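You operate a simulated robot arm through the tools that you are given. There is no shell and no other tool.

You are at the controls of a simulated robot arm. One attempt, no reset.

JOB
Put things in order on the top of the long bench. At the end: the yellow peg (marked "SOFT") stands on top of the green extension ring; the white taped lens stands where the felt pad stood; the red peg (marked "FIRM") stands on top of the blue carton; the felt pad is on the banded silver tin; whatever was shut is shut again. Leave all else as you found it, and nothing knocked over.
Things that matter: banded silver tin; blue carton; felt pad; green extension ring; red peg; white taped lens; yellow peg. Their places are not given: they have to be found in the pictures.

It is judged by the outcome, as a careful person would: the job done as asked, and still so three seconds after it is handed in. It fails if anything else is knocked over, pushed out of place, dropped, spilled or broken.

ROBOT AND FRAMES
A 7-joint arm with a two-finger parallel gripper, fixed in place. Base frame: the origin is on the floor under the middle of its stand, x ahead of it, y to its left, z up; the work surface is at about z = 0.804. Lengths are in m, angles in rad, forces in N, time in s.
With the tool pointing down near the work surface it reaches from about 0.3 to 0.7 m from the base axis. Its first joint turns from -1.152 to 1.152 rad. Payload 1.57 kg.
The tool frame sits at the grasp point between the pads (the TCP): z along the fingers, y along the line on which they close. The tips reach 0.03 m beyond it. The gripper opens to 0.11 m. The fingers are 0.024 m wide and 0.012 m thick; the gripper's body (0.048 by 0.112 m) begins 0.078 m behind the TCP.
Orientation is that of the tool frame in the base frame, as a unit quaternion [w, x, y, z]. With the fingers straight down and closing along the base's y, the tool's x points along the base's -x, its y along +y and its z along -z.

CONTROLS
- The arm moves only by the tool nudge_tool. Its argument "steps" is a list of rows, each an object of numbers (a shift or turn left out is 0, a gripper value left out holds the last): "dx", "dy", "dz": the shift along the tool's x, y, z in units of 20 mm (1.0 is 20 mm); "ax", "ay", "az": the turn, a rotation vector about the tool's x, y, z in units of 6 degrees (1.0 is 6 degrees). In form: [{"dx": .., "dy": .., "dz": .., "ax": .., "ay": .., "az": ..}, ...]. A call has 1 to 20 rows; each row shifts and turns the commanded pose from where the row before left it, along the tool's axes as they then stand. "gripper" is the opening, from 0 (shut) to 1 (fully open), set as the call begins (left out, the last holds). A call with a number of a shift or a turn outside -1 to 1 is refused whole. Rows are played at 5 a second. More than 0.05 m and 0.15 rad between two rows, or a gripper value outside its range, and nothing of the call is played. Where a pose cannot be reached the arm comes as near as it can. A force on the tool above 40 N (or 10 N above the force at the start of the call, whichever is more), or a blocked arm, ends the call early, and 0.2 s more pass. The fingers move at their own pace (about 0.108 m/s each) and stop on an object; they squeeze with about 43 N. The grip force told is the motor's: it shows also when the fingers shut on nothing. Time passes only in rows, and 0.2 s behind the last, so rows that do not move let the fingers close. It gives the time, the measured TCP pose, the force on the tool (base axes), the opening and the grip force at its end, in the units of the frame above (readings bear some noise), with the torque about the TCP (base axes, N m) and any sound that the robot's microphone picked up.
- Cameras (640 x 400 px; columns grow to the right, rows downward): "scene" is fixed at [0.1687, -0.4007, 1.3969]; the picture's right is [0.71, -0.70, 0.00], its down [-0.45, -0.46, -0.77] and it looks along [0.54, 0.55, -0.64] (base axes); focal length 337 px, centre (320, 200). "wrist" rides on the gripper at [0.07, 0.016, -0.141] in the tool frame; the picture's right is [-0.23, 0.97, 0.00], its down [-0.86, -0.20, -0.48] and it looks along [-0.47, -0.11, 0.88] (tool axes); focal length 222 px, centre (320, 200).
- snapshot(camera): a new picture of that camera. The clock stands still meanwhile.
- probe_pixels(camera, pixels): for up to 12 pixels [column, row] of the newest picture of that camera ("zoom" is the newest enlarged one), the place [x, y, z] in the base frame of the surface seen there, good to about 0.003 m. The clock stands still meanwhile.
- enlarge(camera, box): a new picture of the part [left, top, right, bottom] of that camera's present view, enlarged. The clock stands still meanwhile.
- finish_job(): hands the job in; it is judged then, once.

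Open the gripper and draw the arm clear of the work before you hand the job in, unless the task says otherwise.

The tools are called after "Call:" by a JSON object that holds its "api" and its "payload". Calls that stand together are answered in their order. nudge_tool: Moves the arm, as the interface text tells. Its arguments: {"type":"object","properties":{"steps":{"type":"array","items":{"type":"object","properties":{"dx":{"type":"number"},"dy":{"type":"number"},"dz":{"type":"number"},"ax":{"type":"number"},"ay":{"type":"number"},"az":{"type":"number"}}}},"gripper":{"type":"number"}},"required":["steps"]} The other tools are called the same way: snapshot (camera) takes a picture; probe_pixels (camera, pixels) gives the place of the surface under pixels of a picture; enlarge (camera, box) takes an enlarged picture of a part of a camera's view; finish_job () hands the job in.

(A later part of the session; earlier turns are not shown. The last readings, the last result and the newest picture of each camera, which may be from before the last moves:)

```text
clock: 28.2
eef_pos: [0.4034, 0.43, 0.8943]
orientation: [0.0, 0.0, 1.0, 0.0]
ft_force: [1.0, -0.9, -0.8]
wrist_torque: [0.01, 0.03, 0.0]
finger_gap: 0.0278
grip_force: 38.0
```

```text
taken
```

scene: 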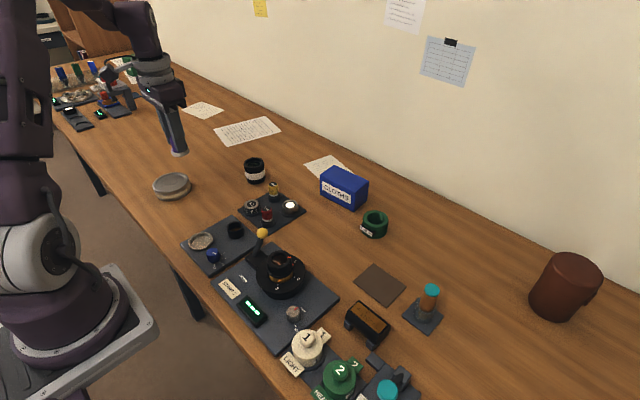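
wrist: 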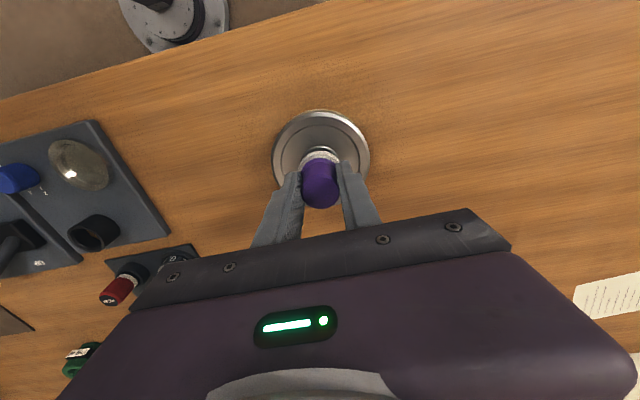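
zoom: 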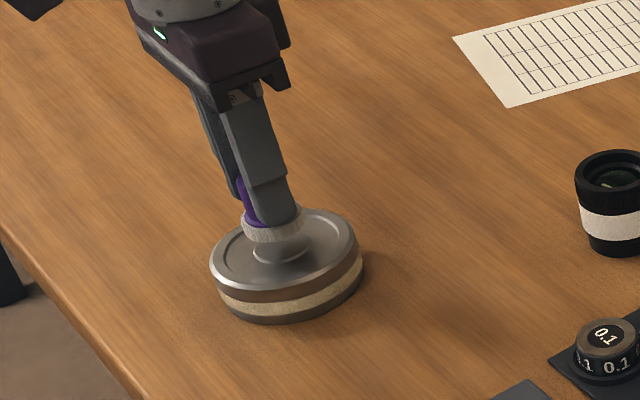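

The pad hovers centred over the lid with ≈1.6 cm to go. I lower with small steps and watch the force.

Call:
{"api": "nudge_tool", "payload": {"steps": [{"dz": 0.3}, {"dz": 0.2}, {"dz": 0.1}, {"dz": 0.1}, {}], "gripper": 0}}

Call:
{"api": "nudge_tool", "payload": {"steps": [{"dz": 0.05}, {"dz": 0.05}, {}], "gripper": 0}}

Call:
{"api": "enlarge", "payload": {"camera": "scene", "box": [130, 140, 210, 220]}}

```text
clock: 29.4
eef_pos: [0.4032, 0.4304, 0.8805]
orientation: [0.0, -0.001, 1.0, 0.0]
ft_force: [0.2, 0.0, -0.4]
wrist_torque: [0.0, -0.01, 0.0]
finger_gap: 0.028
grip_force: 38.9
```

```text
clock: 30.2
eef_pos: [0.4025, 0.4308, 0.88]
orientation: [0.0, -0.001, 1.0, 0.001]
ft_force: [-1.0, 1.4, 7.4]
wrist_torque: [0.1, 0.08, 0.0]
finger_gap: 0.0277
grip_force: 38.0
```

```text
5.00 times, centred on (170, 180) of scene
```

zoom: 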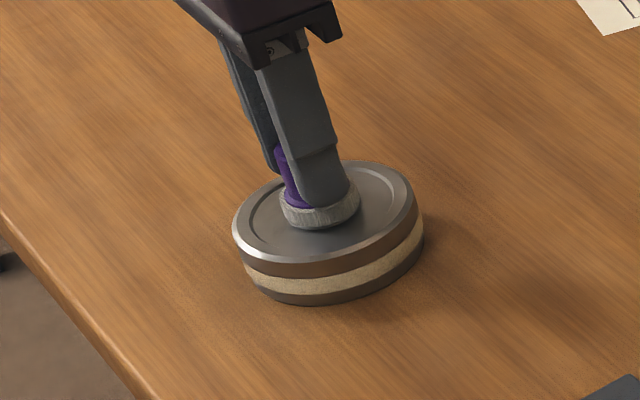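

Contact is felt (7.4 N up) with the pad seated on the lid. I open the fingers, wait, then rise.

Call:
{"api": "nudge_tool", "payload": {"steps": [{}, {}, {}], "gripper": 0.6}}

Call:
{"api": "nudge_tool", "payload": {"steps": [{"dz": -0.5}, {"dz": -1}, {"dz": -1}, {"dz": -1}, {"dz": -1}, {"dz": -1}, {"dz": -1}, {}], "gripper": 0.6}}

Call:
{"api": "enlarge", "payload": {"camera": "scene", "box": [130, 140, 210, 220]}}

Call:
{"api": "snapshot", "payload": {"camera": "wrist"}}

```text
clock: 31.0
eef_pos: [0.4047, 0.4304, 0.8786]
orientation: [0.0, 0.0, 1.0, 0.0]
ft_force: [0.1, 0.3, 0.2]
wrist_torque: [0.01, 0.01, 0.01]
finger_gap: 0.0659
grip_force: 0.1
```

```text
clock: 32.8
eef_pos: [0.4036, 0.433, 1.0081]
orientation: [0.001, 0.0, 1.0, 0.0]
ft_force: [-0.4, 1.3, -0.6]
wrist_torque: [0.03, -0.01, 0.02]
finger_gap: 0.066
grip_force: 0.1
```

```text
5.00 times, centred on (170, 180) of scene
```

zoom: 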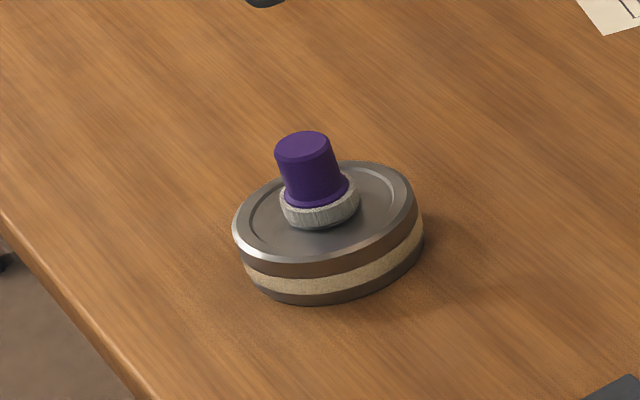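

```text
taken
```

wrist: 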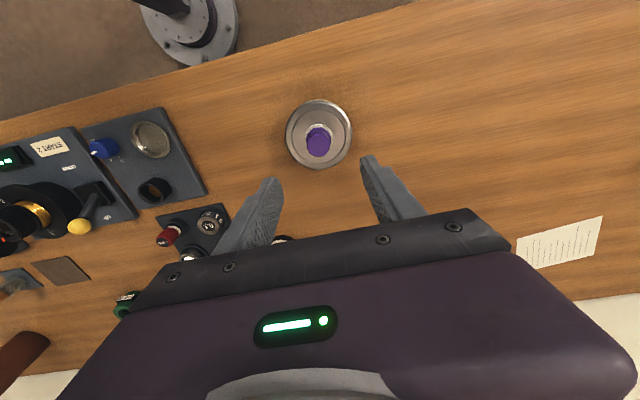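

The pad stands well on the tin. Next the lens: I move to about (0.54,0.30) at height to look at it.

Call:
{"api": "nudge_tool", "payload": {"steps": [{"dx": -1, "dy": -0.93, "dz": -0.3}, {"dx": -1, "dy": -0.93, "dz": -0.3}, {"dx": -1, "dy": -0.93, "dz": -0.3}, {"dx": -1, "dy": -0.93, "dz": -0.3}, {"dx": -1, "dy": -0.93}, {"dx": -1, "dy": -0.93}, {"dx": -1, "dy": -0.92}, {}], "gripper": 1}}

Call:
{"api": "snapshot", "payload": {"camera": "wrist"}}

Call:
{"api": "enlarge", "payload": {"camera": "wrist", "box": [260, 90, 380, 210]}}

```text
clock: 34.6
eef_pos: [0.5429, 0.3027, 1.0327]
orientation: [-0.001, -0.001, 1.0, 0.0]
ft_force: [-0.1, -0.5, -0.1]
wrist_torque: [0.01, 0.0, -0.06]
finger_gap: 0.1099
grip_force: 0.0
```

```text
taken
```

wrist: 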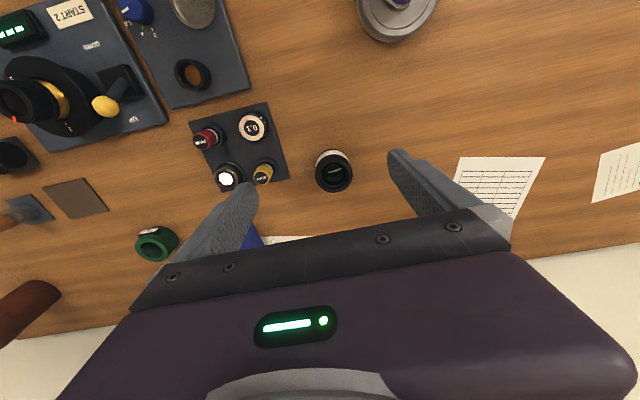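

```text
3.33 times, centred on (320, 150) of wrist
```

zoom: 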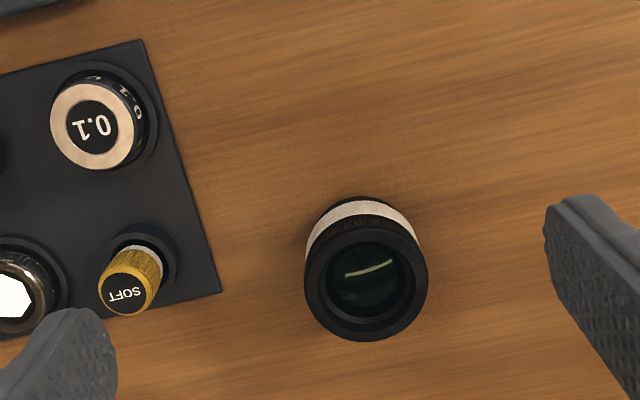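

I enlarge the lens and probe its rim.

Call:
{"api": "enlarge", "payload": {"camera": "wrist", "box": [304, 142, 364, 202]}}

Call:
{"api": "probe_pixels", "payload": {"camera": "zoom", "pixels": [[210, 210], [430, 210], [320, 105], [320, 310], [215, 260], [420, 240], [320, 120], [320, 75], [320, 40], [320, 60], [235, 150], [400, 140]]}}

Call:
{"api": "enlarge", "payload": {"camera": "scene", "box": [225, 140, 285, 200]}}

Call:
{"api": "probe_pixels", "payload": {"camera": "zoom", "pixels": [[325, 110], [245, 110], [400, 110], [320, 150], [320, 190], [320, 240], [320, 270], [225, 130], [415, 130], [320, 80], [320, 70], [325, 300]]}}

```text
6.67 times, centred on (334, 172) of wrist
```

zoom: 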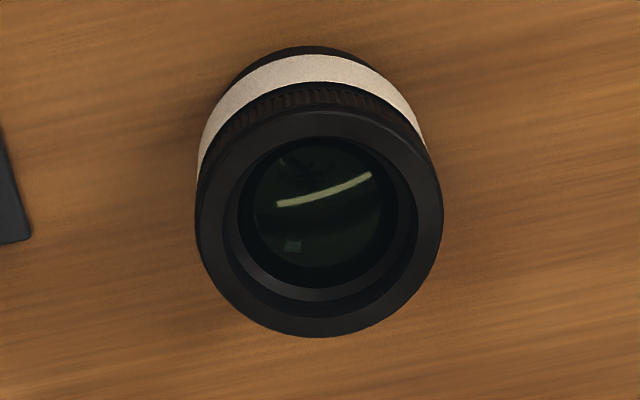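

```text
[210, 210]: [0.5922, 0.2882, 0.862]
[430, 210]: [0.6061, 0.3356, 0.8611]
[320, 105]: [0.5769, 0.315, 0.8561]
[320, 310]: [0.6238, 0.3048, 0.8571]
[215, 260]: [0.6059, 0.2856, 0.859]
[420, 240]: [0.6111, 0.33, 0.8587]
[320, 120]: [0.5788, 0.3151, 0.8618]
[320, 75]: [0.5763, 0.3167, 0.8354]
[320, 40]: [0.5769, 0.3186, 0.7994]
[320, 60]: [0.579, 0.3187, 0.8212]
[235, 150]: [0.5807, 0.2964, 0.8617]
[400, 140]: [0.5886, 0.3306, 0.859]
```

```text
6.67 times, centred on (255, 170) of scene
```

zoom: 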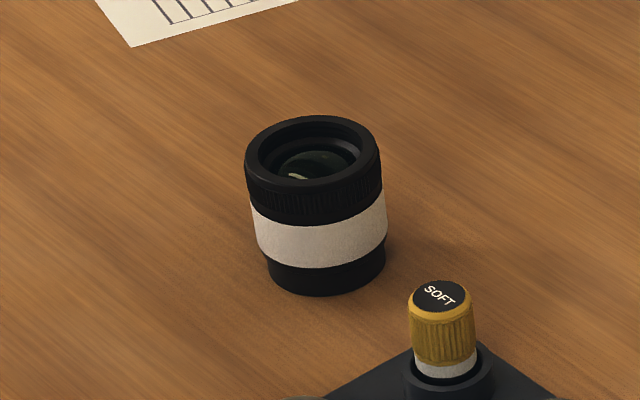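

```text
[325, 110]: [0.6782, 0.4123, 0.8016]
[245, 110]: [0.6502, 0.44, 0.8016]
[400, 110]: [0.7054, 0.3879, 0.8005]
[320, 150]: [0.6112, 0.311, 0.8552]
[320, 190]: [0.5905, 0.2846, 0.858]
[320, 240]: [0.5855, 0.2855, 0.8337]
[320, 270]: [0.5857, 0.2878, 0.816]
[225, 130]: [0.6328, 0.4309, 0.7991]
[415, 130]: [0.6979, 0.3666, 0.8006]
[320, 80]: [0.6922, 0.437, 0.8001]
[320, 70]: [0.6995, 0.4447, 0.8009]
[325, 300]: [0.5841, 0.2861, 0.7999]
```

Lens: centre ≈(0.603,0.309), diameter ≈0.056, top ≈0.86. I move above it with fully open fingers and descend to TCP z≈0.847, then look.

Call:
{"api": "nudge_tool", "payload": {"steps": [{"dx": -1, "dy": 0.2}, {"dx": -1, "dy": 0.2}, {"dx": -1.0}, {"dx": -0.05}, {"dz": 1}, {"dz": 1}, {"dz": 1}, {"dz": 1}, {"dz": 1}, {}], "gripper": 1}}

Call:
{"api": "snapshot", "payload": {"camera": "wrist"}}

Call:
{"api": "enlarge", "payload": {"camera": "scene", "box": [200, 90, 310, 200]}}

```text
clock: 36.8
eef_pos: [0.5824, 0.3067, 0.9327]
orientation: [0.001, 0.0, 1.0, 0.0]
ft_force: [-0.6, -0.4, -0.1]
wrist_torque: [0.0, -0.02, -0.01]
finger_gap: 0.1101
grip_force: 0.0
out of reach, approached as far as the arm can: row 3
```

```text
taken
```

wrist: 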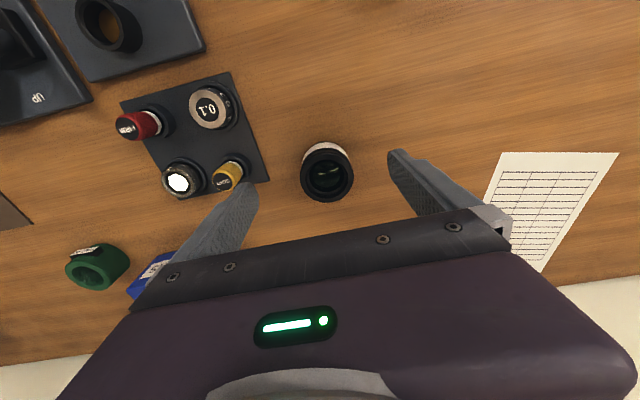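

```text
3.64 times, centred on (255, 145) of scene
```

zoom: 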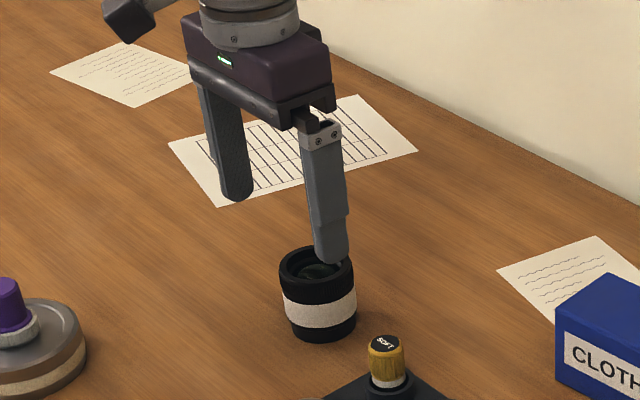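

Row 3 was beyond reach at that height (now x≈0.582). Reach should be better lower, so I lower to TCP z≈0.905 (tips above the lens top 0.86) and extend in x.

Call:
{"api": "nudge_tool", "payload": {"steps": [{"dz": 1}, {"dz": 0.3}, {}], "gripper": 1}}

Call:
{"api": "nudge_tool", "payload": {"steps": [{"dx": -0.5}, {"dx": -0.5}, {}], "gripper": 1}}

```text
clock: 37.6
eef_pos: [0.5824, 0.3072, 0.9057]
orientation: [0.0, -0.001, 1.0, 0.0]
ft_force: [-0.2, -0.5, 0.0]
wrist_torque: [0.01, -0.06, -0.01]
finger_gap: 0.1099
grip_force: 0.1
```

```text
clock: 38.4
eef_pos: [0.6035, 0.308, 0.9073]
orientation: [0.0, 0.0, 1.0, 0.0]
ft_force: [0.2, 0.7, 0.4]
wrist_torque: [-0.04, 0.02, 0.0]
finger_gap: 0.1101
grip_force: 0.0
```

Now at x≈0.6035. I check alignment in both views before descending around the lens.

Call:
{"api": "snapshot", "payload": {"camera": "wrist"}}

Call:
{"api": "enlarge", "payload": {"camera": "scene", "box": [210, 110, 310, 210]}}

Call:
{"api": "probe_pixels", "payload": {"camera": "zoom", "pixels": [[290, 230], [300, 280], [285, 275], [320, 270], [190, 180], [180, 160], [240, 270], [300, 350]]}}

```text
taken
```

wrist: 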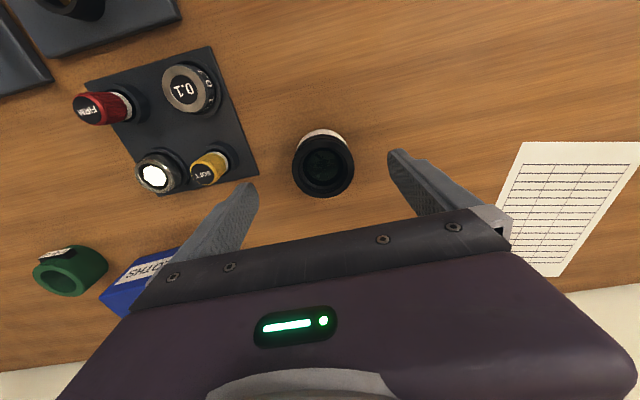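

```text
4.00 times, centred on (260, 160) of scene
```

zoom: 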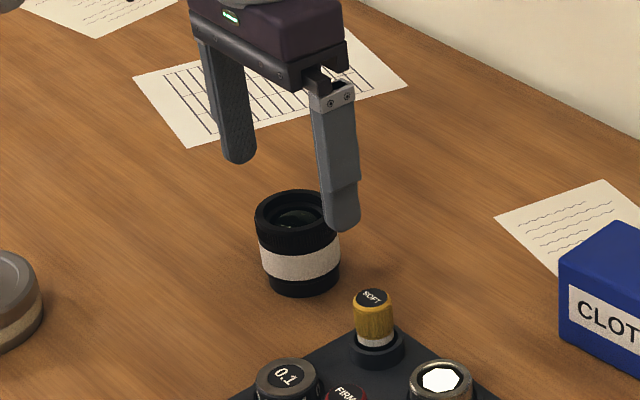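

```text
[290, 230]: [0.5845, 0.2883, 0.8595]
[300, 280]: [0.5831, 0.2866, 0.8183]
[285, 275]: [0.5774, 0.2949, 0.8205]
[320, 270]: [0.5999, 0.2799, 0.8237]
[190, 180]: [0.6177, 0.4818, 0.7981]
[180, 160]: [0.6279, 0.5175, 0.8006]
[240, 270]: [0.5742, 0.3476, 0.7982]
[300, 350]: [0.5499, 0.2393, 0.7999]
```

Alignment is good; I descend to TCP z≈0.847 around the lens and close.

Call:
{"api": "nudge_tool", "payload": {"steps": [{"dz": 0.5}, {"dz": 0.8}, {"dz": 0.8}, {"dz": 0.5}, {"dz": 0.4}, {}], "gripper": 1}}

Call:
{"api": "snapshot", "payload": {"camera": "wrist"}}

Call:
{"api": "enlarge", "payload": {"camera": "scene", "box": [210, 120, 310, 220]}}

```text
clock: 39.8
eef_pos: [0.6035, 0.3085, 0.8443]
orientation: [0.001, 0.0, 1.0, 0.001]
ft_force: [-0.2, -0.2, 0.4]
wrist_torque: [0.01, 0.03, -0.02]
finger_gap: 0.11
grip_force: 0.0
```

```text
taken
```

wrist: 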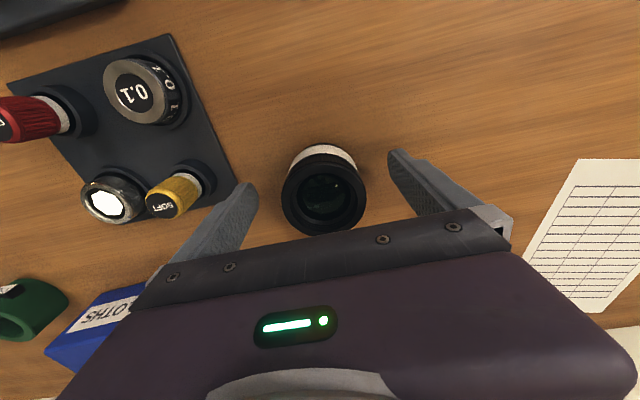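

```text
4.00 times, centred on (260, 170) of scene
```

zoom: 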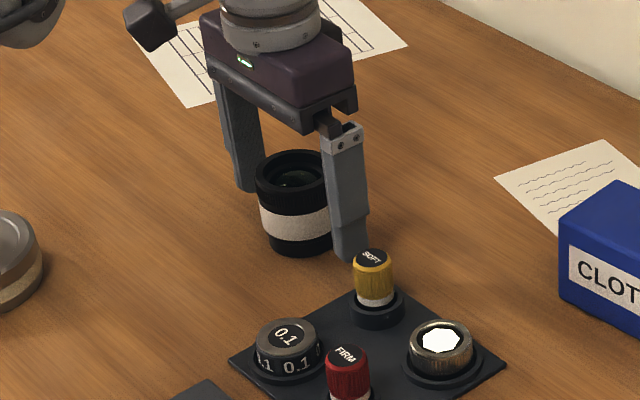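

The lens sits between the fingers. I close on it.

Call:
{"api": "nudge_tool", "payload": {"steps": [{}, {}, {}, {}], "gripper": 0}}

Call:
{"api": "nudge_tool", "payload": {"steps": [{"dz": -0.1}, {"dz": -0.2}, {"dz": -0.3}, {"dz": -0.4}, {}], "gripper": 0}}

Call:
{"api": "enlarge", "payload": {"camera": "scene", "box": [210, 120, 310, 220]}}

```text
clock: 40.8
eef_pos: [0.6042, 0.3078, 0.8464]
orientation: [-0.001, -0.001, 1.0, 0.0]
ft_force: [0.0, 1.3, 0.5]
wrist_torque: [-0.04, -0.01, 0.0]
finger_gap: 0.0547
grip_force: 42.9
```

```text
clock: 42.0
eef_pos: [0.6034, 0.3079, 0.8651]
orientation: [0.001, 0.0, 1.0, 0.0]
ft_force: [0.4, -0.3, -0.9]
wrist_torque: [0.0, 0.02, -0.02]
finger_gap: 0.0546
grip_force: 43.4
```

```text
4.00 times, centred on (260, 170) of scene
```

zoom: 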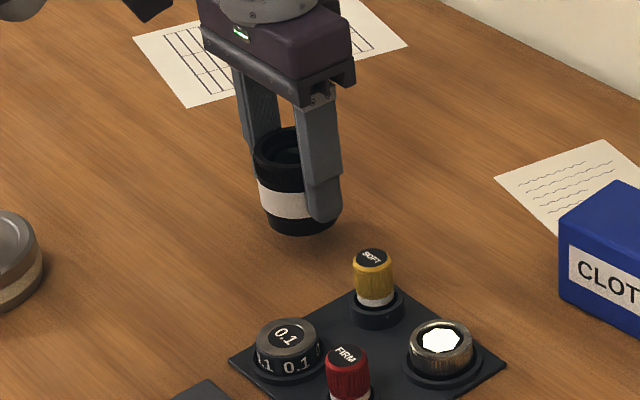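

The lens is held (gap 0.0546). I raise it, draw it in, and carry it at height to the pad's former place (0.4875,-0.3295).

Call:
{"api": "nudge_tool", "payload": {"steps": [{"dz": -0.8}, {"dz": -1}, {"dz": -1, "dx": 0.4}, {"dz": -1, "dx": 0.7}, {"dz": -1, "dx": 0.8}, {"dz": -1, "dx": 0.9}, {"dz": -1, "dx": 1}, {"dz": -0.95, "dx": 1}, {"dx": 0.9, "dy": -0.4}, {"dy": -0.8}, {"dy": -1}, {"dy": -1}, {"dy": -1}, {"dy": -1}, {"dy": -1}, {"dy": -1}, {"dy": -1}, {"dy": -1}, {"dy": -1}, {"dy": -1}], "gripper": 0}}

Call:
{"api": "nudge_tool", "payload": {"steps": [{"dy": -1}, {"dy": -1}, {"dy": -1}, {"dy": -1}, {"dy": -1}, {"dy": -1}, {"dy": -1}, {"dy": -1}, {"dy": -1}, {"dy": -1}, {"dy": -1}, {"dy": -1}, {"dy": -1}, {"dy": -1}, {"dy": -1}, {"dy": -1}, {"dy": -1}, {"dy": -1}, {"dy": -0.8}, {}], "gripper": 0}}

Call:
{"api": "snapshot", "payload": {"camera": "wrist"}}

Call:
{"api": "snapshot", "payload": {"camera": "scene"}}

```text
clock: 46.2
eef_pos: [0.4894, 0.0836, 1.0222]
orientation: [0.0, -0.001, 1.0, 0.001]
ft_force: [0.1, 0.9, -1.4]
wrist_torque: [0.03, -0.02, 0.0]
finger_gap: 0.0548
grip_force: 43.2
```

```text
clock: 50.4
eef_pos: [0.4906, -0.2918, 1.0193]
orientation: [0.0, -0.001, 1.0, 0.0]
ft_force: [-0.1, 0.0, -1.5]
wrist_torque: [0.0, 0.02, 0.02]
finger_gap: 0.0549
grip_force: 43.4
```

```text
taken
```

wrist: 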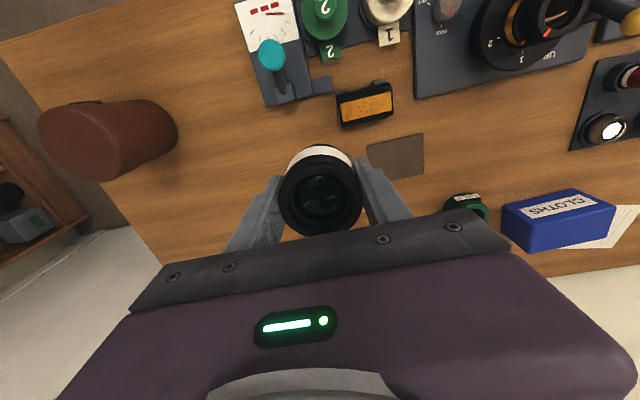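

```text
taken
```

scene: 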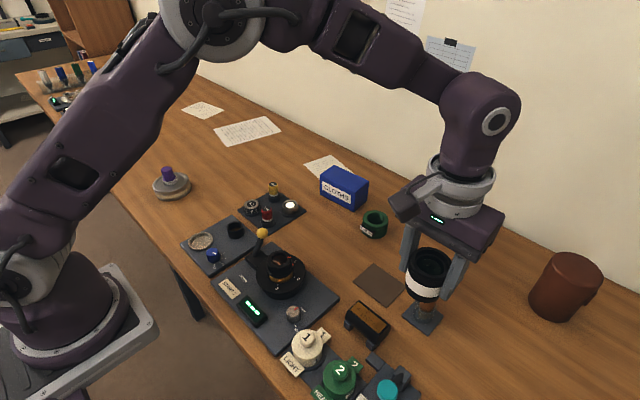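

I move the last 4 cm to y≈-0.3295 and lower to about 1 cm above the bench.

Call:
{"api": "nudge_tool", "payload": {"steps": [{"dx": 0.05, "dy": -1}, {"dy": -0.925}, {}, {"dz": 0.6}, {"dz": 1}, {"dz": 1}, {"dz": 1}, {"dz": 1}, {"dz": 1}, {"dz": 1}, {"dz": 0.9}, {"dz": 0.5}, {}], "gripper": 0}}

Call:
{"api": "enlarge", "payload": {"camera": "scene", "box": [370, 290, 480, 390]}}

Call:
{"api": "snapshot", "payload": {"camera": "wrist"}}

```text
clock: 53.2
eef_pos: [0.4869, -0.3298, 0.8622]
orientation: [0.001, -0.001, 1.0, 0.0]
ft_force: [-0.2, -0.4, -0.6]
wrist_torque: [-0.01, 0.0, -0.03]
finger_gap: 0.0549
grip_force: 43.0
```

```text
4.00 times, centred on (425, 340) of scene
```

zoom: 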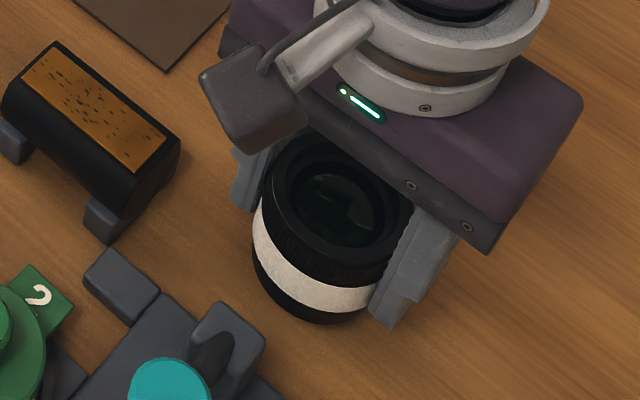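

```text
taken
```

wrist: 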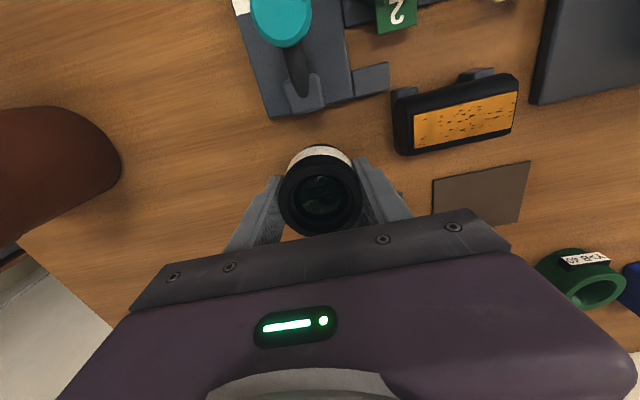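

Clear of neighbours. I lower in small steps until the bench is felt.

Call:
{"api": "nudge_tool", "payload": {"steps": [{"dz": 0.3}, {"dz": 0.2}, {"dz": 0.1}, {}], "gripper": 0}}

Call:
{"api": "nudge_tool", "payload": {"steps": [{"dz": 0.05}, {"dz": 0.05}, {}], "gripper": 0}}

```text
clock: 54.2
eef_pos: [0.4887, -0.3299, 0.8493]
orientation: [0.001, 0.0, 1.0, 0.0]
ft_force: [0.6, 0.3, -1.6]
wrist_torque: [0.02, -0.04, 0.03]
finger_gap: 0.0545
grip_force: 43.0
```

```text
clock: 55.0
eef_pos: [0.4891, -0.3283, 0.8486]
orientation: [0.0, 0.0, 1.0, 0.0]
ft_force: [-0.4, 0.7, -1.8]
wrist_torque: [-0.01, -0.02, 0.03]
finger_gap: 0.0549
grip_force: 42.9
```

Still no contact (force ≈ -1.8 N, hanging weight). I continue in 1 mm steps.

Call:
{"api": "nudge_tool", "payload": {"steps": [{"dz": 0.05}, {}], "gripper": 0}}

Call:
{"api": "nudge_tool", "payload": {"steps": [{"dz": 0.05}, {}], "gripper": 0}}

```text
clock: 55.6
eef_pos: [0.4894, -0.3297, 0.848]
orientation: [-0.002, 0.0, 1.0, 0.0]
ft_force: [-0.3, -0.1, -1.8]
wrist_torque: [-0.01, 0.02, 0.0]
finger_gap: 0.055
grip_force: 43.3
```

```text
clock: 56.2
eef_pos: [0.4888, -0.3304, 0.8461]
orientation: [0.0, 0.0, 1.0, -0.001]
ft_force: [-0.2, 0.0, -0.7]
wrist_torque: [-0.05, -0.02, 0.03]
finger_gap: 0.0549
grip_force: 43.8
```

The force is starting to change (-0.7 N). One more millimetre to seat it, then I check.

Call:
{"api": "nudge_tool", "payload": {"steps": [{"dz": 0.05}, {}], "gripper": 0}}

```text
clock: 56.8
eef_pos: [0.4894, -0.3301, 0.8462]
orientation: [0.0, 0.0, 1.0, 0.0]
ft_force: [-7.2, 4.5, 23.5]
wrist_torque: [0.03, 0.28, 0.02]
finger_gap: 0.0546
grip_force: 42.8
```

Contact is felt firmly (23.5 N). I back off half a millimetre, then open.

Call:
{"api": "nudge_tool", "payload": {"steps": [{"dz": -0.03}, {}], "gripper": 0}}

Call:
{"api": "nudge_tool", "payload": {"steps": [{}, {}, {}], "gripper": 0.8}}

Call:
{"api": "enlarge", "payload": {"camera": "scene", "box": [370, 290, 480, 390]}}

```text
clock: 57.4
eef_pos: [0.4885, -0.3301, 0.8461]
orientation: [0.001, 0.0, 1.0, 0.001]
ft_force: [-4.6, 0.5, 8.4]
wrist_torque: [-0.19, 0.07, -0.03]
finger_gap: 0.0549
grip_force: 43.4
```

```text
clock: 58.2
eef_pos: [0.4897, -0.33, 0.8456]
orientation: [0.0, 0.0, 1.0, 0.0]
ft_force: [-0.4, 0.4, 0.0]
wrist_torque: [0.01, 0.0, 0.02]
finger_gap: 0.0881
grip_force: 0.1
```

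```text
4.00 times, centred on (425, 340) of scene
```

zoom: 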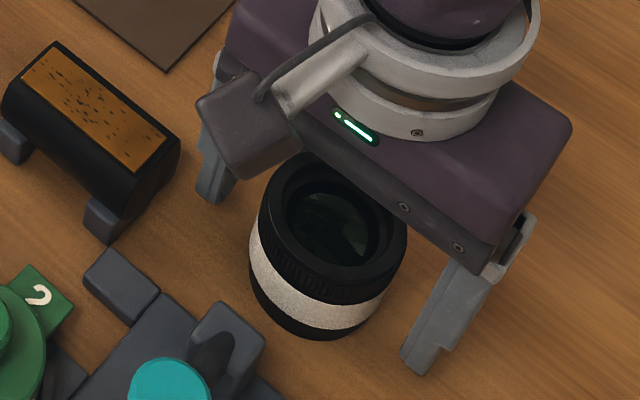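

The lens stands on the bench at the pad's former place. I rise straight up and look.

Call:
{"api": "nudge_tool", "payload": {"steps": [{"dz": -0.5}, {"dz": -1}, {"dz": -1}, {"dz": -1}, {"dz": -1}, {"dz": -1}, {"dz": -1}, {"dz": -1}, {"dz": -1}, {}], "gripper": 0.8}}

Call:
{"api": "snapshot", "payload": {"camera": "scene"}}

Call:
{"api": "snapshot", "payload": {"camera": "wrist"}}

```text
clock: 60.4
eef_pos: [0.4886, -0.3317, 1.0146]
orientation: [0.0, -0.002, 1.0, -0.001]
ft_force: [0.2, 0.2, -0.1]
wrist_torque: [0.02, 0.0, 0.01]
finger_gap: 0.0882
grip_force: 0.1
```

```text
taken
```

scene: 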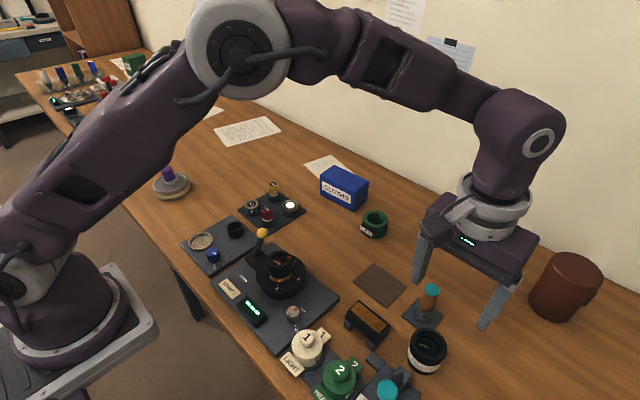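

```text
taken
```

wrist: 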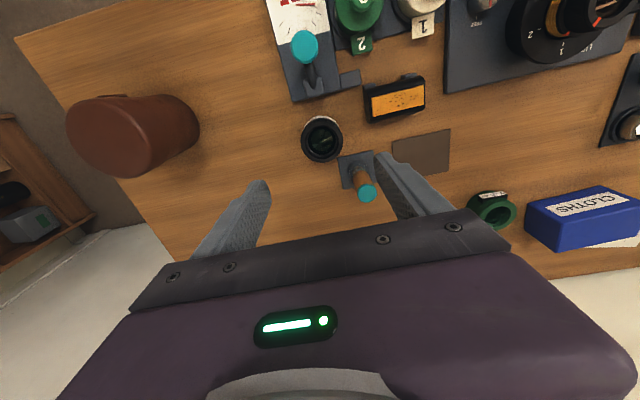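

The lens stands well at (321,138) of the wrist view. Now I go above the peg plate near the red peg (0.511,0.127) and look down.

Call:
{"api": "nudge_tool", "payload": {"steps": [{"dy": 0.6}, {"dy": 1}, {"dy": 1}, {"dy": 1}, {"dy": 1}, {"dy": 1}, {"dy": 1}, {"dy": 1}, {"dy": 1}, {"dy": 1}, {"dy": 1}, {"dy": 1}, {"dy": 1}, {"dy": 1}, {"dy": 1}, {"dy": 1}, {"dy": 1}, {"dy": 1}, {"dy": 1}, {"dy": 1}], "gripper": 0.6}}

Call:
{"api": "nudge_tool", "payload": {"steps": [{"dy": 1, "dx": -0.4}, {"dy": 1, "dx": -0.3}, {"dy": 0.8, "dx": -0.2}, {"dy": 0.4}, {"dz": 1}, {}], "gripper": 0.6}}

Call:
{"api": "snapshot", "payload": {"camera": "wrist"}}

Call:
{"api": "enlarge", "payload": {"camera": "wrist", "box": [270, 90, 390, 210]}}

```text
clock: 64.6
eef_pos: [0.4884, 0.0616, 1.0171]
orientation: [-0.001, 0.001, 1.0, 0.001]
ft_force: [-0.2, -0.1, -0.8]
wrist_torque: [0.0, -0.01, 0.0]
finger_gap: 0.066
grip_force: 0.0
```

```text
clock: 66.0
eef_pos: [0.5059, 0.1251, 0.9965]
orientation: [0.0, 0.0, 1.0, 0.0]
ft_force: [0.7, 0.2, -0.2]
wrist_torque: [0.01, 0.01, -0.03]
finger_gap: 0.0657
grip_force: 0.0
```

```text
taken
```

wrist: 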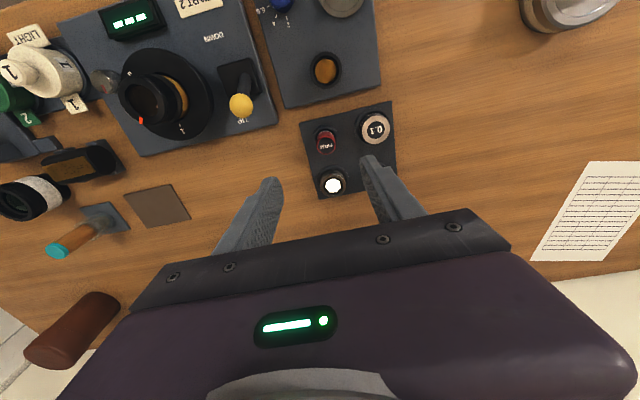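

```text
3.33 times, centred on (330, 150) of wrist
```

zoom: 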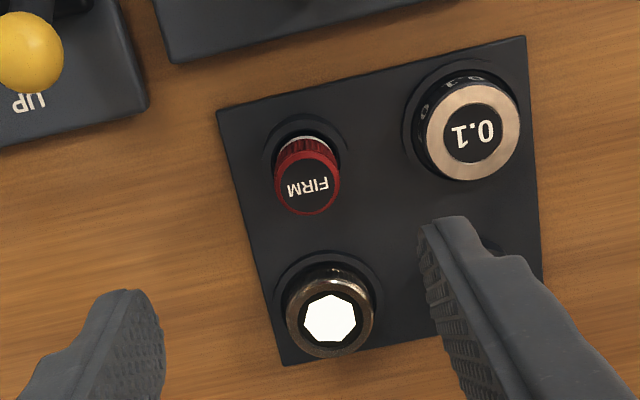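

I enlarge the red peg at (325,143) and probe it.

Call:
{"api": "enlarge", "payload": {"camera": "wrist", "box": [305, 120, 345, 160]}}

Call:
{"api": "probe_pixels", "payload": {"camera": "zoom", "pixels": [[320, 230], [235, 225], [400, 220], [320, 160], [320, 300], [320, 130], [320, 100], [310, 80], [310, 50], [180, 150], [440, 130], [310, 30]]}}

Call:
{"api": "enlarge", "payload": {"camera": "scene", "box": [245, 180, 295, 230]}}

Call:
{"api": "probe_pixels", "payload": {"camera": "zoom", "pixels": [[280, 215], [240, 215], [320, 215], [280, 260], [285, 300], [285, 330], [285, 360], [285, 385], [280, 190], [280, 235]]}}

```text
10.00 times, centred on (325, 140) of wrist
```

zoom: 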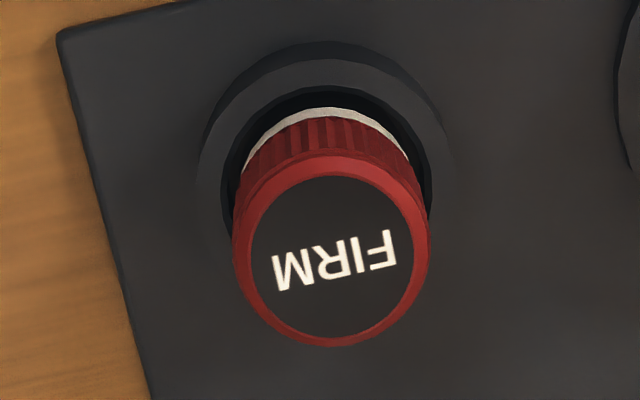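

```text
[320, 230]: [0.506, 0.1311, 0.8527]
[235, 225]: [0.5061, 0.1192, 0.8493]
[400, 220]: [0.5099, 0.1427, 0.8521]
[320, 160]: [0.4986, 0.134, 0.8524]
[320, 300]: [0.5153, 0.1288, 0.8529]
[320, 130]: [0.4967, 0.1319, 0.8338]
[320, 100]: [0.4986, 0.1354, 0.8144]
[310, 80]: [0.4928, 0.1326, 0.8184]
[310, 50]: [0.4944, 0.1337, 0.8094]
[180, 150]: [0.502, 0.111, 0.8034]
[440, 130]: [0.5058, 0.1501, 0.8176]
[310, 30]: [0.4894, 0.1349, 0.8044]
```

```text
8.00 times, centred on (270, 205) of scene
```

zoom: 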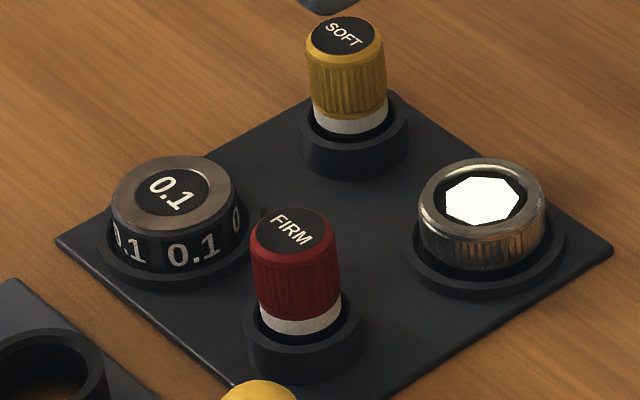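

```text
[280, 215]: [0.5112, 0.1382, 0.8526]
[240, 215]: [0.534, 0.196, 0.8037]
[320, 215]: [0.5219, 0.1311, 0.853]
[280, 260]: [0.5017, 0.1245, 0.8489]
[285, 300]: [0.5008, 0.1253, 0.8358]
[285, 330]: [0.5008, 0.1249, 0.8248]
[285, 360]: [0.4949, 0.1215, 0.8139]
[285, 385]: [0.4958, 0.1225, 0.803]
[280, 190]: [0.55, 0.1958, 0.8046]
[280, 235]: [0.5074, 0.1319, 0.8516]
```

Red peg: top centre ≈(0.510,0.1315,0.852), diameter ≈0.0255, collar top ≈0.818. I narrow the opening, align, and descend to TCP z≈0.853 (tips just above the collar).

Call:
{"api": "nudge_tool", "payload": {"steps": [{"dx": -0.2, "dy": 0.25}, {"dz": 1}, {"dz": 1}, {"dz": 1}, {"dz": 1}, {"dz": 0.5}, {}], "gripper": 0.45}}

Call:
{"api": "snapshot", "payload": {"camera": "wrist"}}

Call:
{"api": "enlarge", "payload": {"camera": "scene", "box": [225, 150, 315, 240]}}

```text
clock: 67.6
eef_pos: [0.5099, 0.1302, 0.9074]
orientation: [0.0, 0.0, 1.0, 0.0]
ft_force: [-0.8, -0.2, 0.5]
wrist_torque: [-0.03, -0.03, 0.0]
finger_gap: 0.0493
grip_force: 0.2
```

```text
taken
```

wrist: 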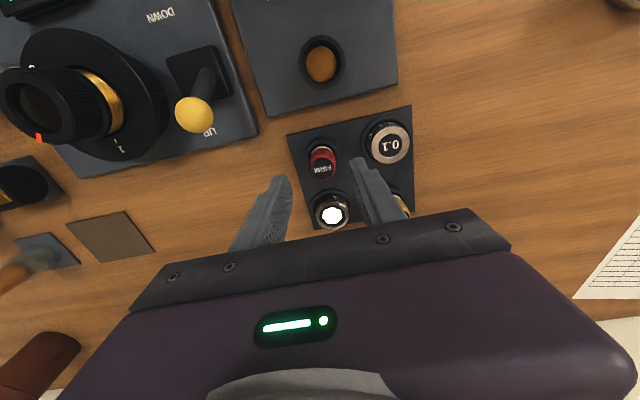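

```text
4.44 times, centred on (270, 195) of scene
```

zoom: 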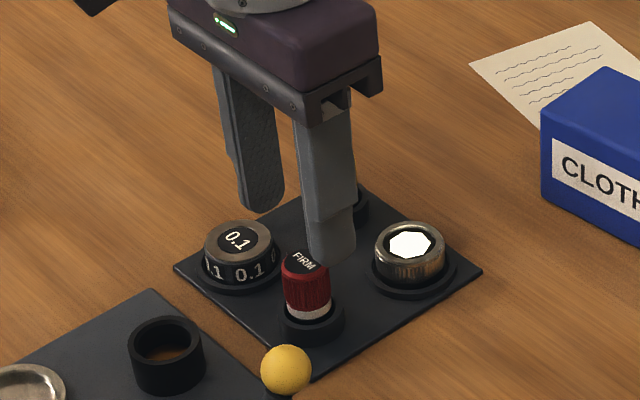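

Aligned over the red peg. I descend the remaining 5 cm and check before closing.

Call:
{"api": "nudge_tool", "payload": {"steps": [{"dz": 0.5}, {"dz": 0.7}, {"dz": 0.6}, {"dz": 0.5}, {"dz": 0.3}, {}], "gripper": 0.45}}

Call:
{"api": "snapshot", "payload": {"camera": "wrist"}}

Call:
{"api": "enlarge", "payload": {"camera": "scene", "box": [225, 160, 315, 250]}}

```text
clock: 69.0
eef_pos: [0.5095, 0.1296, 0.8529]
orientation: [0.001, 0.0, 1.0, 0.0]
ft_force: [-1.2, -0.2, 0.1]
wrist_torque: [-0.04, -0.01, 0.05]
finger_gap: 0.0495
grip_force: 0.0
```

```text
taken
```

wrist: 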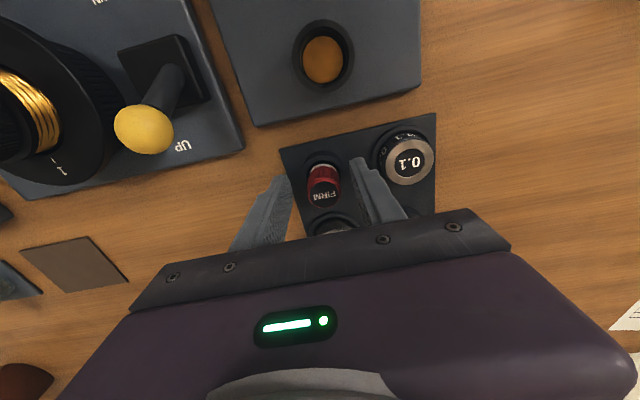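

```text
4.44 times, centred on (270, 205) of scene
```

zoom: 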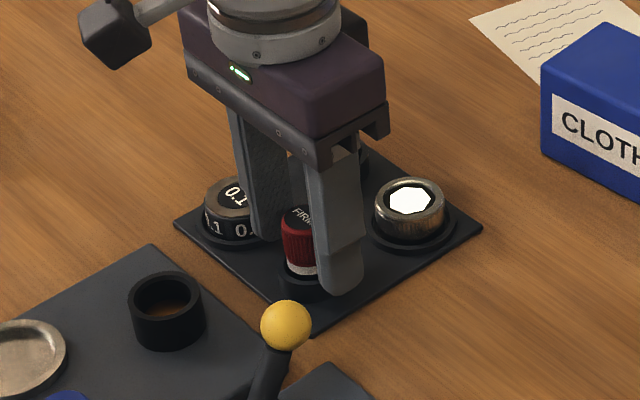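

The peg at (323,186) is between the fingers. I close on it.

Call:
{"api": "nudge_tool", "payload": {"steps": [{}, {}, {}, {}], "gripper": 0}}

```text
clock: 70.0
eef_pos: [0.5103, 0.1298, 0.8542]
orientation: [0.0, -0.001, 1.0, 0.0]
ft_force: [0.3, 5.1, 0.1]
wrist_torque: [0.21, -0.02, 0.0]
finger_gap: 0.0254
grip_force: 37.1
```

Grip at 0.0254; a 5 N side force in y shows the peg is a touch off-centre. I shift 1 mm in +y to relieve it.

Call:
{"api": "nudge_tool", "payload": {"steps": [{"dy": 0.05}, {}], "gripper": 0}}

Call:
{"api": "nudge_tool", "payload": {"steps": [{"dz": -0.1}, {"dz": -0.1}, {"dz": -0.1}, {"dz": -0.2}, {}], "gripper": 0}}

Call:
{"api": "enlarge", "payload": {"camera": "scene", "box": [225, 160, 315, 250]}}

```text
clock: 70.6
eef_pos: [0.5104, 0.1316, 0.853]
orientation: [-0.001, 0.0, 1.0, 0.0]
ft_force: [-0.6, -0.6, 1.5]
wrist_torque: [-0.03, -0.03, 0.02]
finger_gap: 0.025
grip_force: 36.6
```

```text
clock: 71.8
eef_pos: [0.511, 0.1317, 0.8646]
orientation: [0.0, 0.0, 1.0, 0.001]
ft_force: [-0.3, -0.5, -0.6]
wrist_torque: [-0.01, 0.0, 0.0]
finger_gap: 0.0255
grip_force: 36.6
```

```text
4.44 times, centred on (270, 205) of scene
```

zoom: 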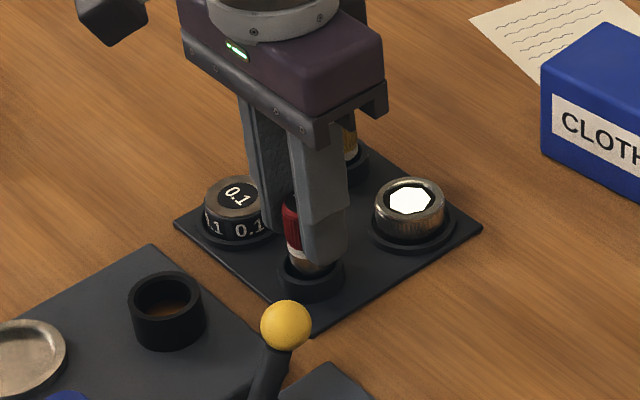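

The peg comes out freely (no pull force). I lift further and look at its lower end.

Call:
{"api": "nudge_tool", "payload": {"steps": [{"dz": -0.5}, {"dz": -0.7}, {"dz": -1}, {"dz": -1}, {"dz": -0.6}, {}], "gripper": 0}}

Call:
{"api": "enlarge", "payload": {"camera": "scene", "box": [225, 140, 315, 230]}}

Call:
{"api": "probe_pixels", "payload": {"camera": "zoom", "pixels": [[300, 200], [305, 230], [305, 250], [310, 265], [310, 275], [290, 180]]}}

Call:
{"api": "snapshot", "payload": {"camera": "wrist"}}

```text
clock: 73.2
eef_pos: [0.5108, 0.131, 0.9389]
orientation: [0.0, -0.001, 1.0, 0.0]
ft_force: [-0.4, -0.1, -1.0]
wrist_torque: [-0.03, -0.07, 0.02]
finger_gap: 0.0254
grip_force: 37.0
```

```text
4.44 times, centred on (270, 185) of scene
```

zoom: 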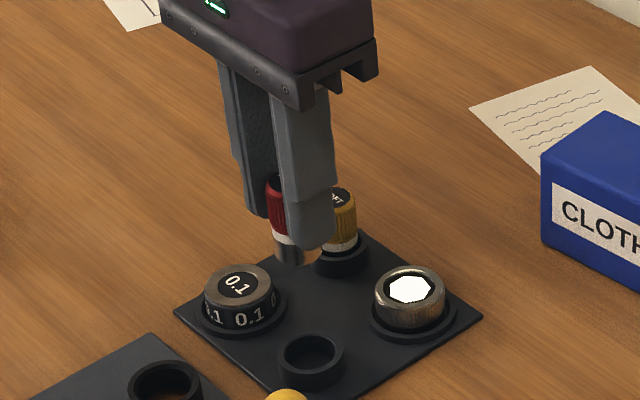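

```text
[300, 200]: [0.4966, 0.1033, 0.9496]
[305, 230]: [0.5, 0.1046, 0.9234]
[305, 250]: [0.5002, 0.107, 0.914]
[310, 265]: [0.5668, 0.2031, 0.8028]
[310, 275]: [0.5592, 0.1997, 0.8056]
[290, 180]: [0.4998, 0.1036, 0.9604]
```

```text
taken
```

wrist: 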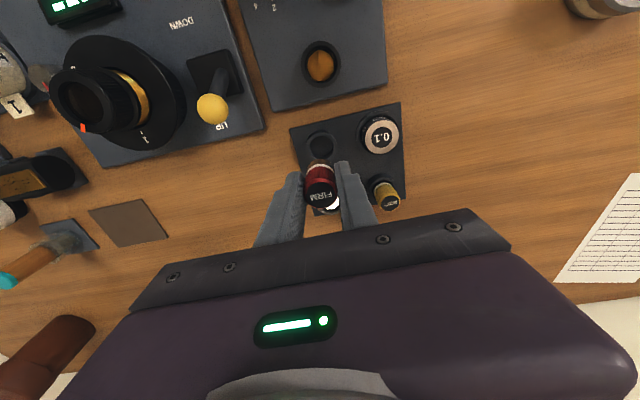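

The peg hangs freely; its bottom is ≈0.048 below the TCP. The carton spans about x 0.692–0.752, y 0.022–0.113, top 0.87. I travel to in front of the carton at this height.

Call:
{"api": "nudge_tool", "payload": {"steps": [{"dx": -0.5, "dy": -0.3}, {"dx": -1, "dy": -0.6}, {"dx": -1, "dy": -0.6}, {"dx": -1, "dy": -0.6}, {"dx": -1, "dy": -0.6}, {"dx": -1, "dy": -0.575}, {"dx": -0.5}, {}], "gripper": 0}}

Call:
{"api": "snapshot", "payload": {"camera": "wrist"}}

Call:
{"api": "snapshot", "payload": {"camera": "scene"}}

```text
clock: 75.0
eef_pos: [0.6342, 0.0644, 0.9401]
orientation: [0.0, -0.001, 1.0, 0.0]
ft_force: [0.4, 0.5, 0.4]
wrist_torque: [-0.01, 0.02, -0.03]
finger_gap: 0.0251
grip_force: 36.7
```

```text
taken
```

wrist: 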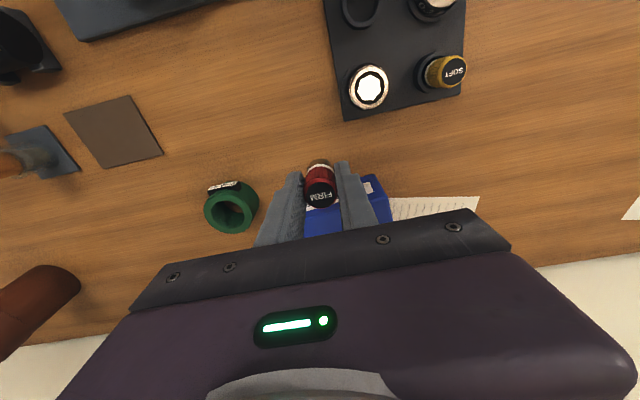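

```text
taken
```

scene: 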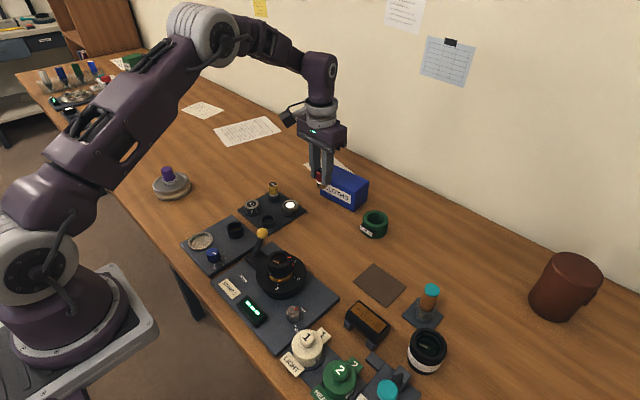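

I zoom on the peg and carton in the scene view, and on the ring in the wrist view.

Call:
{"api": "enlarge", "payload": {"camera": "scene", "box": [290, 140, 390, 240]}}

Call:
{"api": "probe_pixels", "payload": {"camera": "zoom", "pixels": [[125, 180], [120, 200], [130, 195], [160, 130], [250, 130], [310, 160], [300, 100], [390, 140], [160, 160], [330, 240], [210, 150], [340, 130]]}}

Call:
{"api": "enlarge", "payload": {"camera": "wrist", "box": [190, 165, 270, 245]}}

Call:
{"api": "probe_pixels", "payload": {"camera": "zoom", "pixels": [[320, 130], [250, 170], [250, 250], [320, 320], [420, 300], [450, 220], [430, 150], [380, 120], [330, 230], [150, 220], [500, 150], [470, 280]]}}

```text
4.00 times, centred on (340, 190) of scene
```

zoom: 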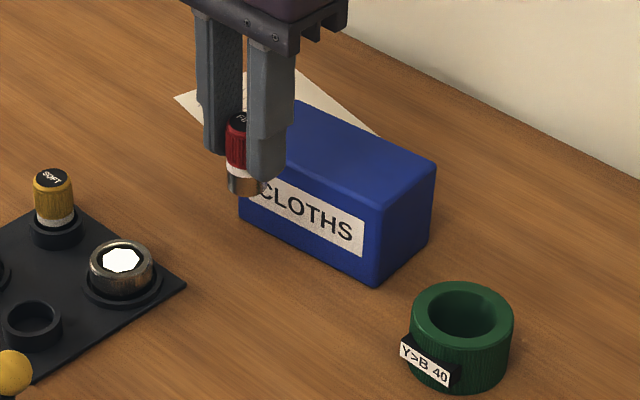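

```text
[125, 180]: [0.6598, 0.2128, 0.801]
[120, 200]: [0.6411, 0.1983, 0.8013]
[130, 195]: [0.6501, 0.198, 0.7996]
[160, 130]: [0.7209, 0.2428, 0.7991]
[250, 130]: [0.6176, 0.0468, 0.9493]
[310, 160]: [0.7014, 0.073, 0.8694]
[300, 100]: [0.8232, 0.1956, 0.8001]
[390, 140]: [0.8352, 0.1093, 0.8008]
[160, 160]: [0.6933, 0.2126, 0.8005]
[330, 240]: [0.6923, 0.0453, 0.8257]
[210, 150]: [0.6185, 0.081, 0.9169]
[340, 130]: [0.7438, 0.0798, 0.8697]
```

```text
5.00 times, centred on (230, 205) of wrist
```

zoom: 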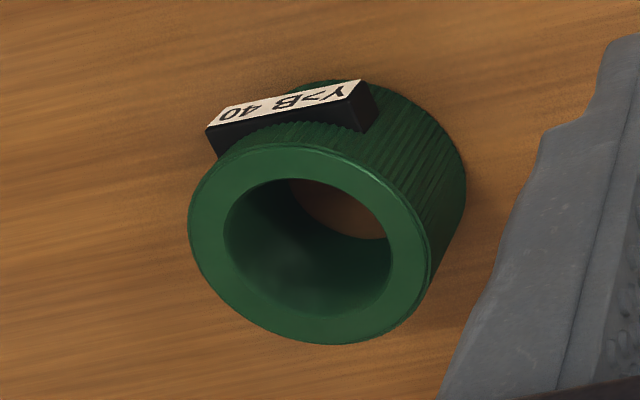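

```text
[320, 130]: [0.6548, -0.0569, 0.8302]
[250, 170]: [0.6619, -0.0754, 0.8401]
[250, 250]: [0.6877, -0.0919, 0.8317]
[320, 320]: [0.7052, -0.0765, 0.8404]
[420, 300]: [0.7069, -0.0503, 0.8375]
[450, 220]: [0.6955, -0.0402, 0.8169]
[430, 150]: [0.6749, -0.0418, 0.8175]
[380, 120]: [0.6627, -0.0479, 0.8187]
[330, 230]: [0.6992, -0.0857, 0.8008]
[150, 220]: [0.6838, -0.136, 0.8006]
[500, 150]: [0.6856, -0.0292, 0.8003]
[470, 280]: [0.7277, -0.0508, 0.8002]
```

I zoom in tightly on the red peg's foot.

Call:
{"api": "enlarge", "payload": {"camera": "scene", "box": [320, 155, 370, 195]}}

Call:
{"api": "probe_pixels", "payload": {"camera": "zoom", "pixels": [[30, 215], [50, 230], [60, 190], [20, 200], [80, 250], [30, 240], [110, 225], [60, 255], [40, 130]]}}

```text
10.00 times, centred on (345, 175) of scene
```

zoom: 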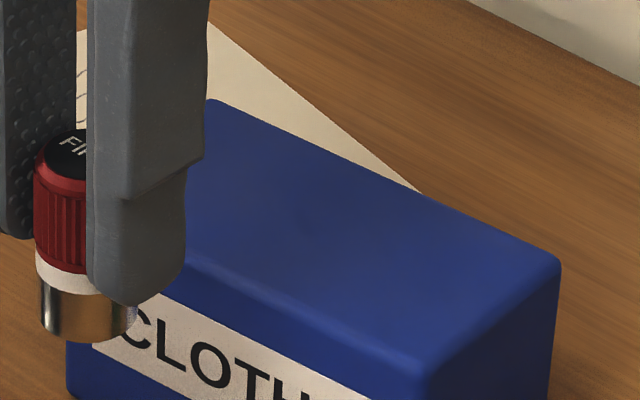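

```text
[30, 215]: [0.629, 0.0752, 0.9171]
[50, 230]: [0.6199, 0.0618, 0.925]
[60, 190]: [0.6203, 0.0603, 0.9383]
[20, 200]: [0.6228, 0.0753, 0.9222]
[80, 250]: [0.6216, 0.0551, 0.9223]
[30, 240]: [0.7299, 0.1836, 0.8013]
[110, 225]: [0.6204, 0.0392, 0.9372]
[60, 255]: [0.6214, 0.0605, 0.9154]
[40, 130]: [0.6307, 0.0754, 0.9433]
```

Peg foot ≈0.0236 wide, bottom ≈0.8925, carton top 0.870, so there is 2 cm clearance. I extend in x over the carton and watch for the reach limit.

Call:
{"api": "nudge_tool", "payload": {"steps": [{"dx": -0.7}, {"dx": -1}, {"dx": -1}, {"dx": -0.8}, {"dx": -0.5}, {}], "gripper": 0}}

Call:
{"api": "enlarge", "payload": {"camera": "scene", "box": [300, 130, 390, 220]}}

Call:
{"api": "snapshot", "payload": {"camera": "wrist"}}

```text
clock: 76.4
eef_pos: [0.6867, 0.0651, 0.9395]
orientation: [0.001, 0.0, 1.0, 0.0]
ft_force: [0.2, 0.2, -0.4]
wrist_torque: [0.0, 0.01, 0.0]
finger_gap: 0.0253
grip_force: 36.6
out of reach, approached as far as the arm can: row 4, 5
```

```text
4.44 times, centred on (345, 175) of scene
```

zoom: 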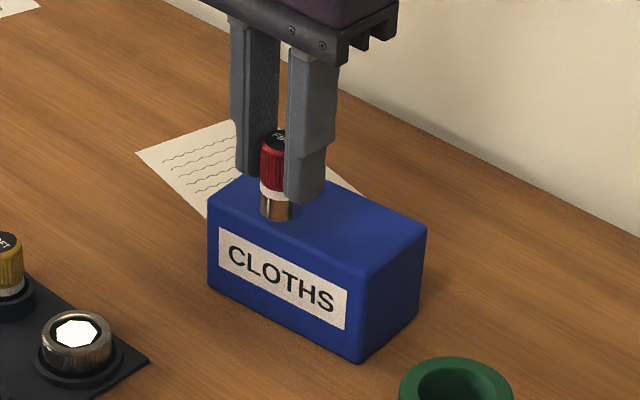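

```text
taken
```

wrist: 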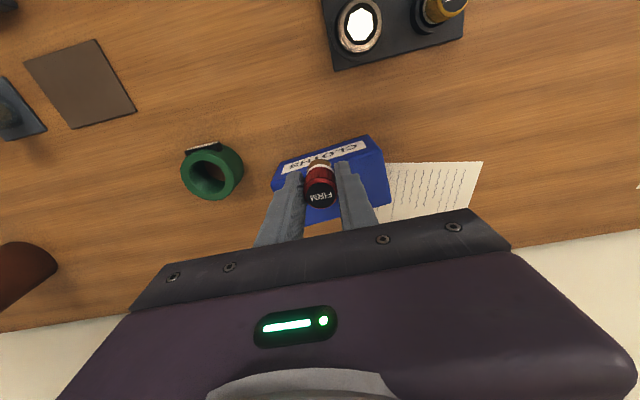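

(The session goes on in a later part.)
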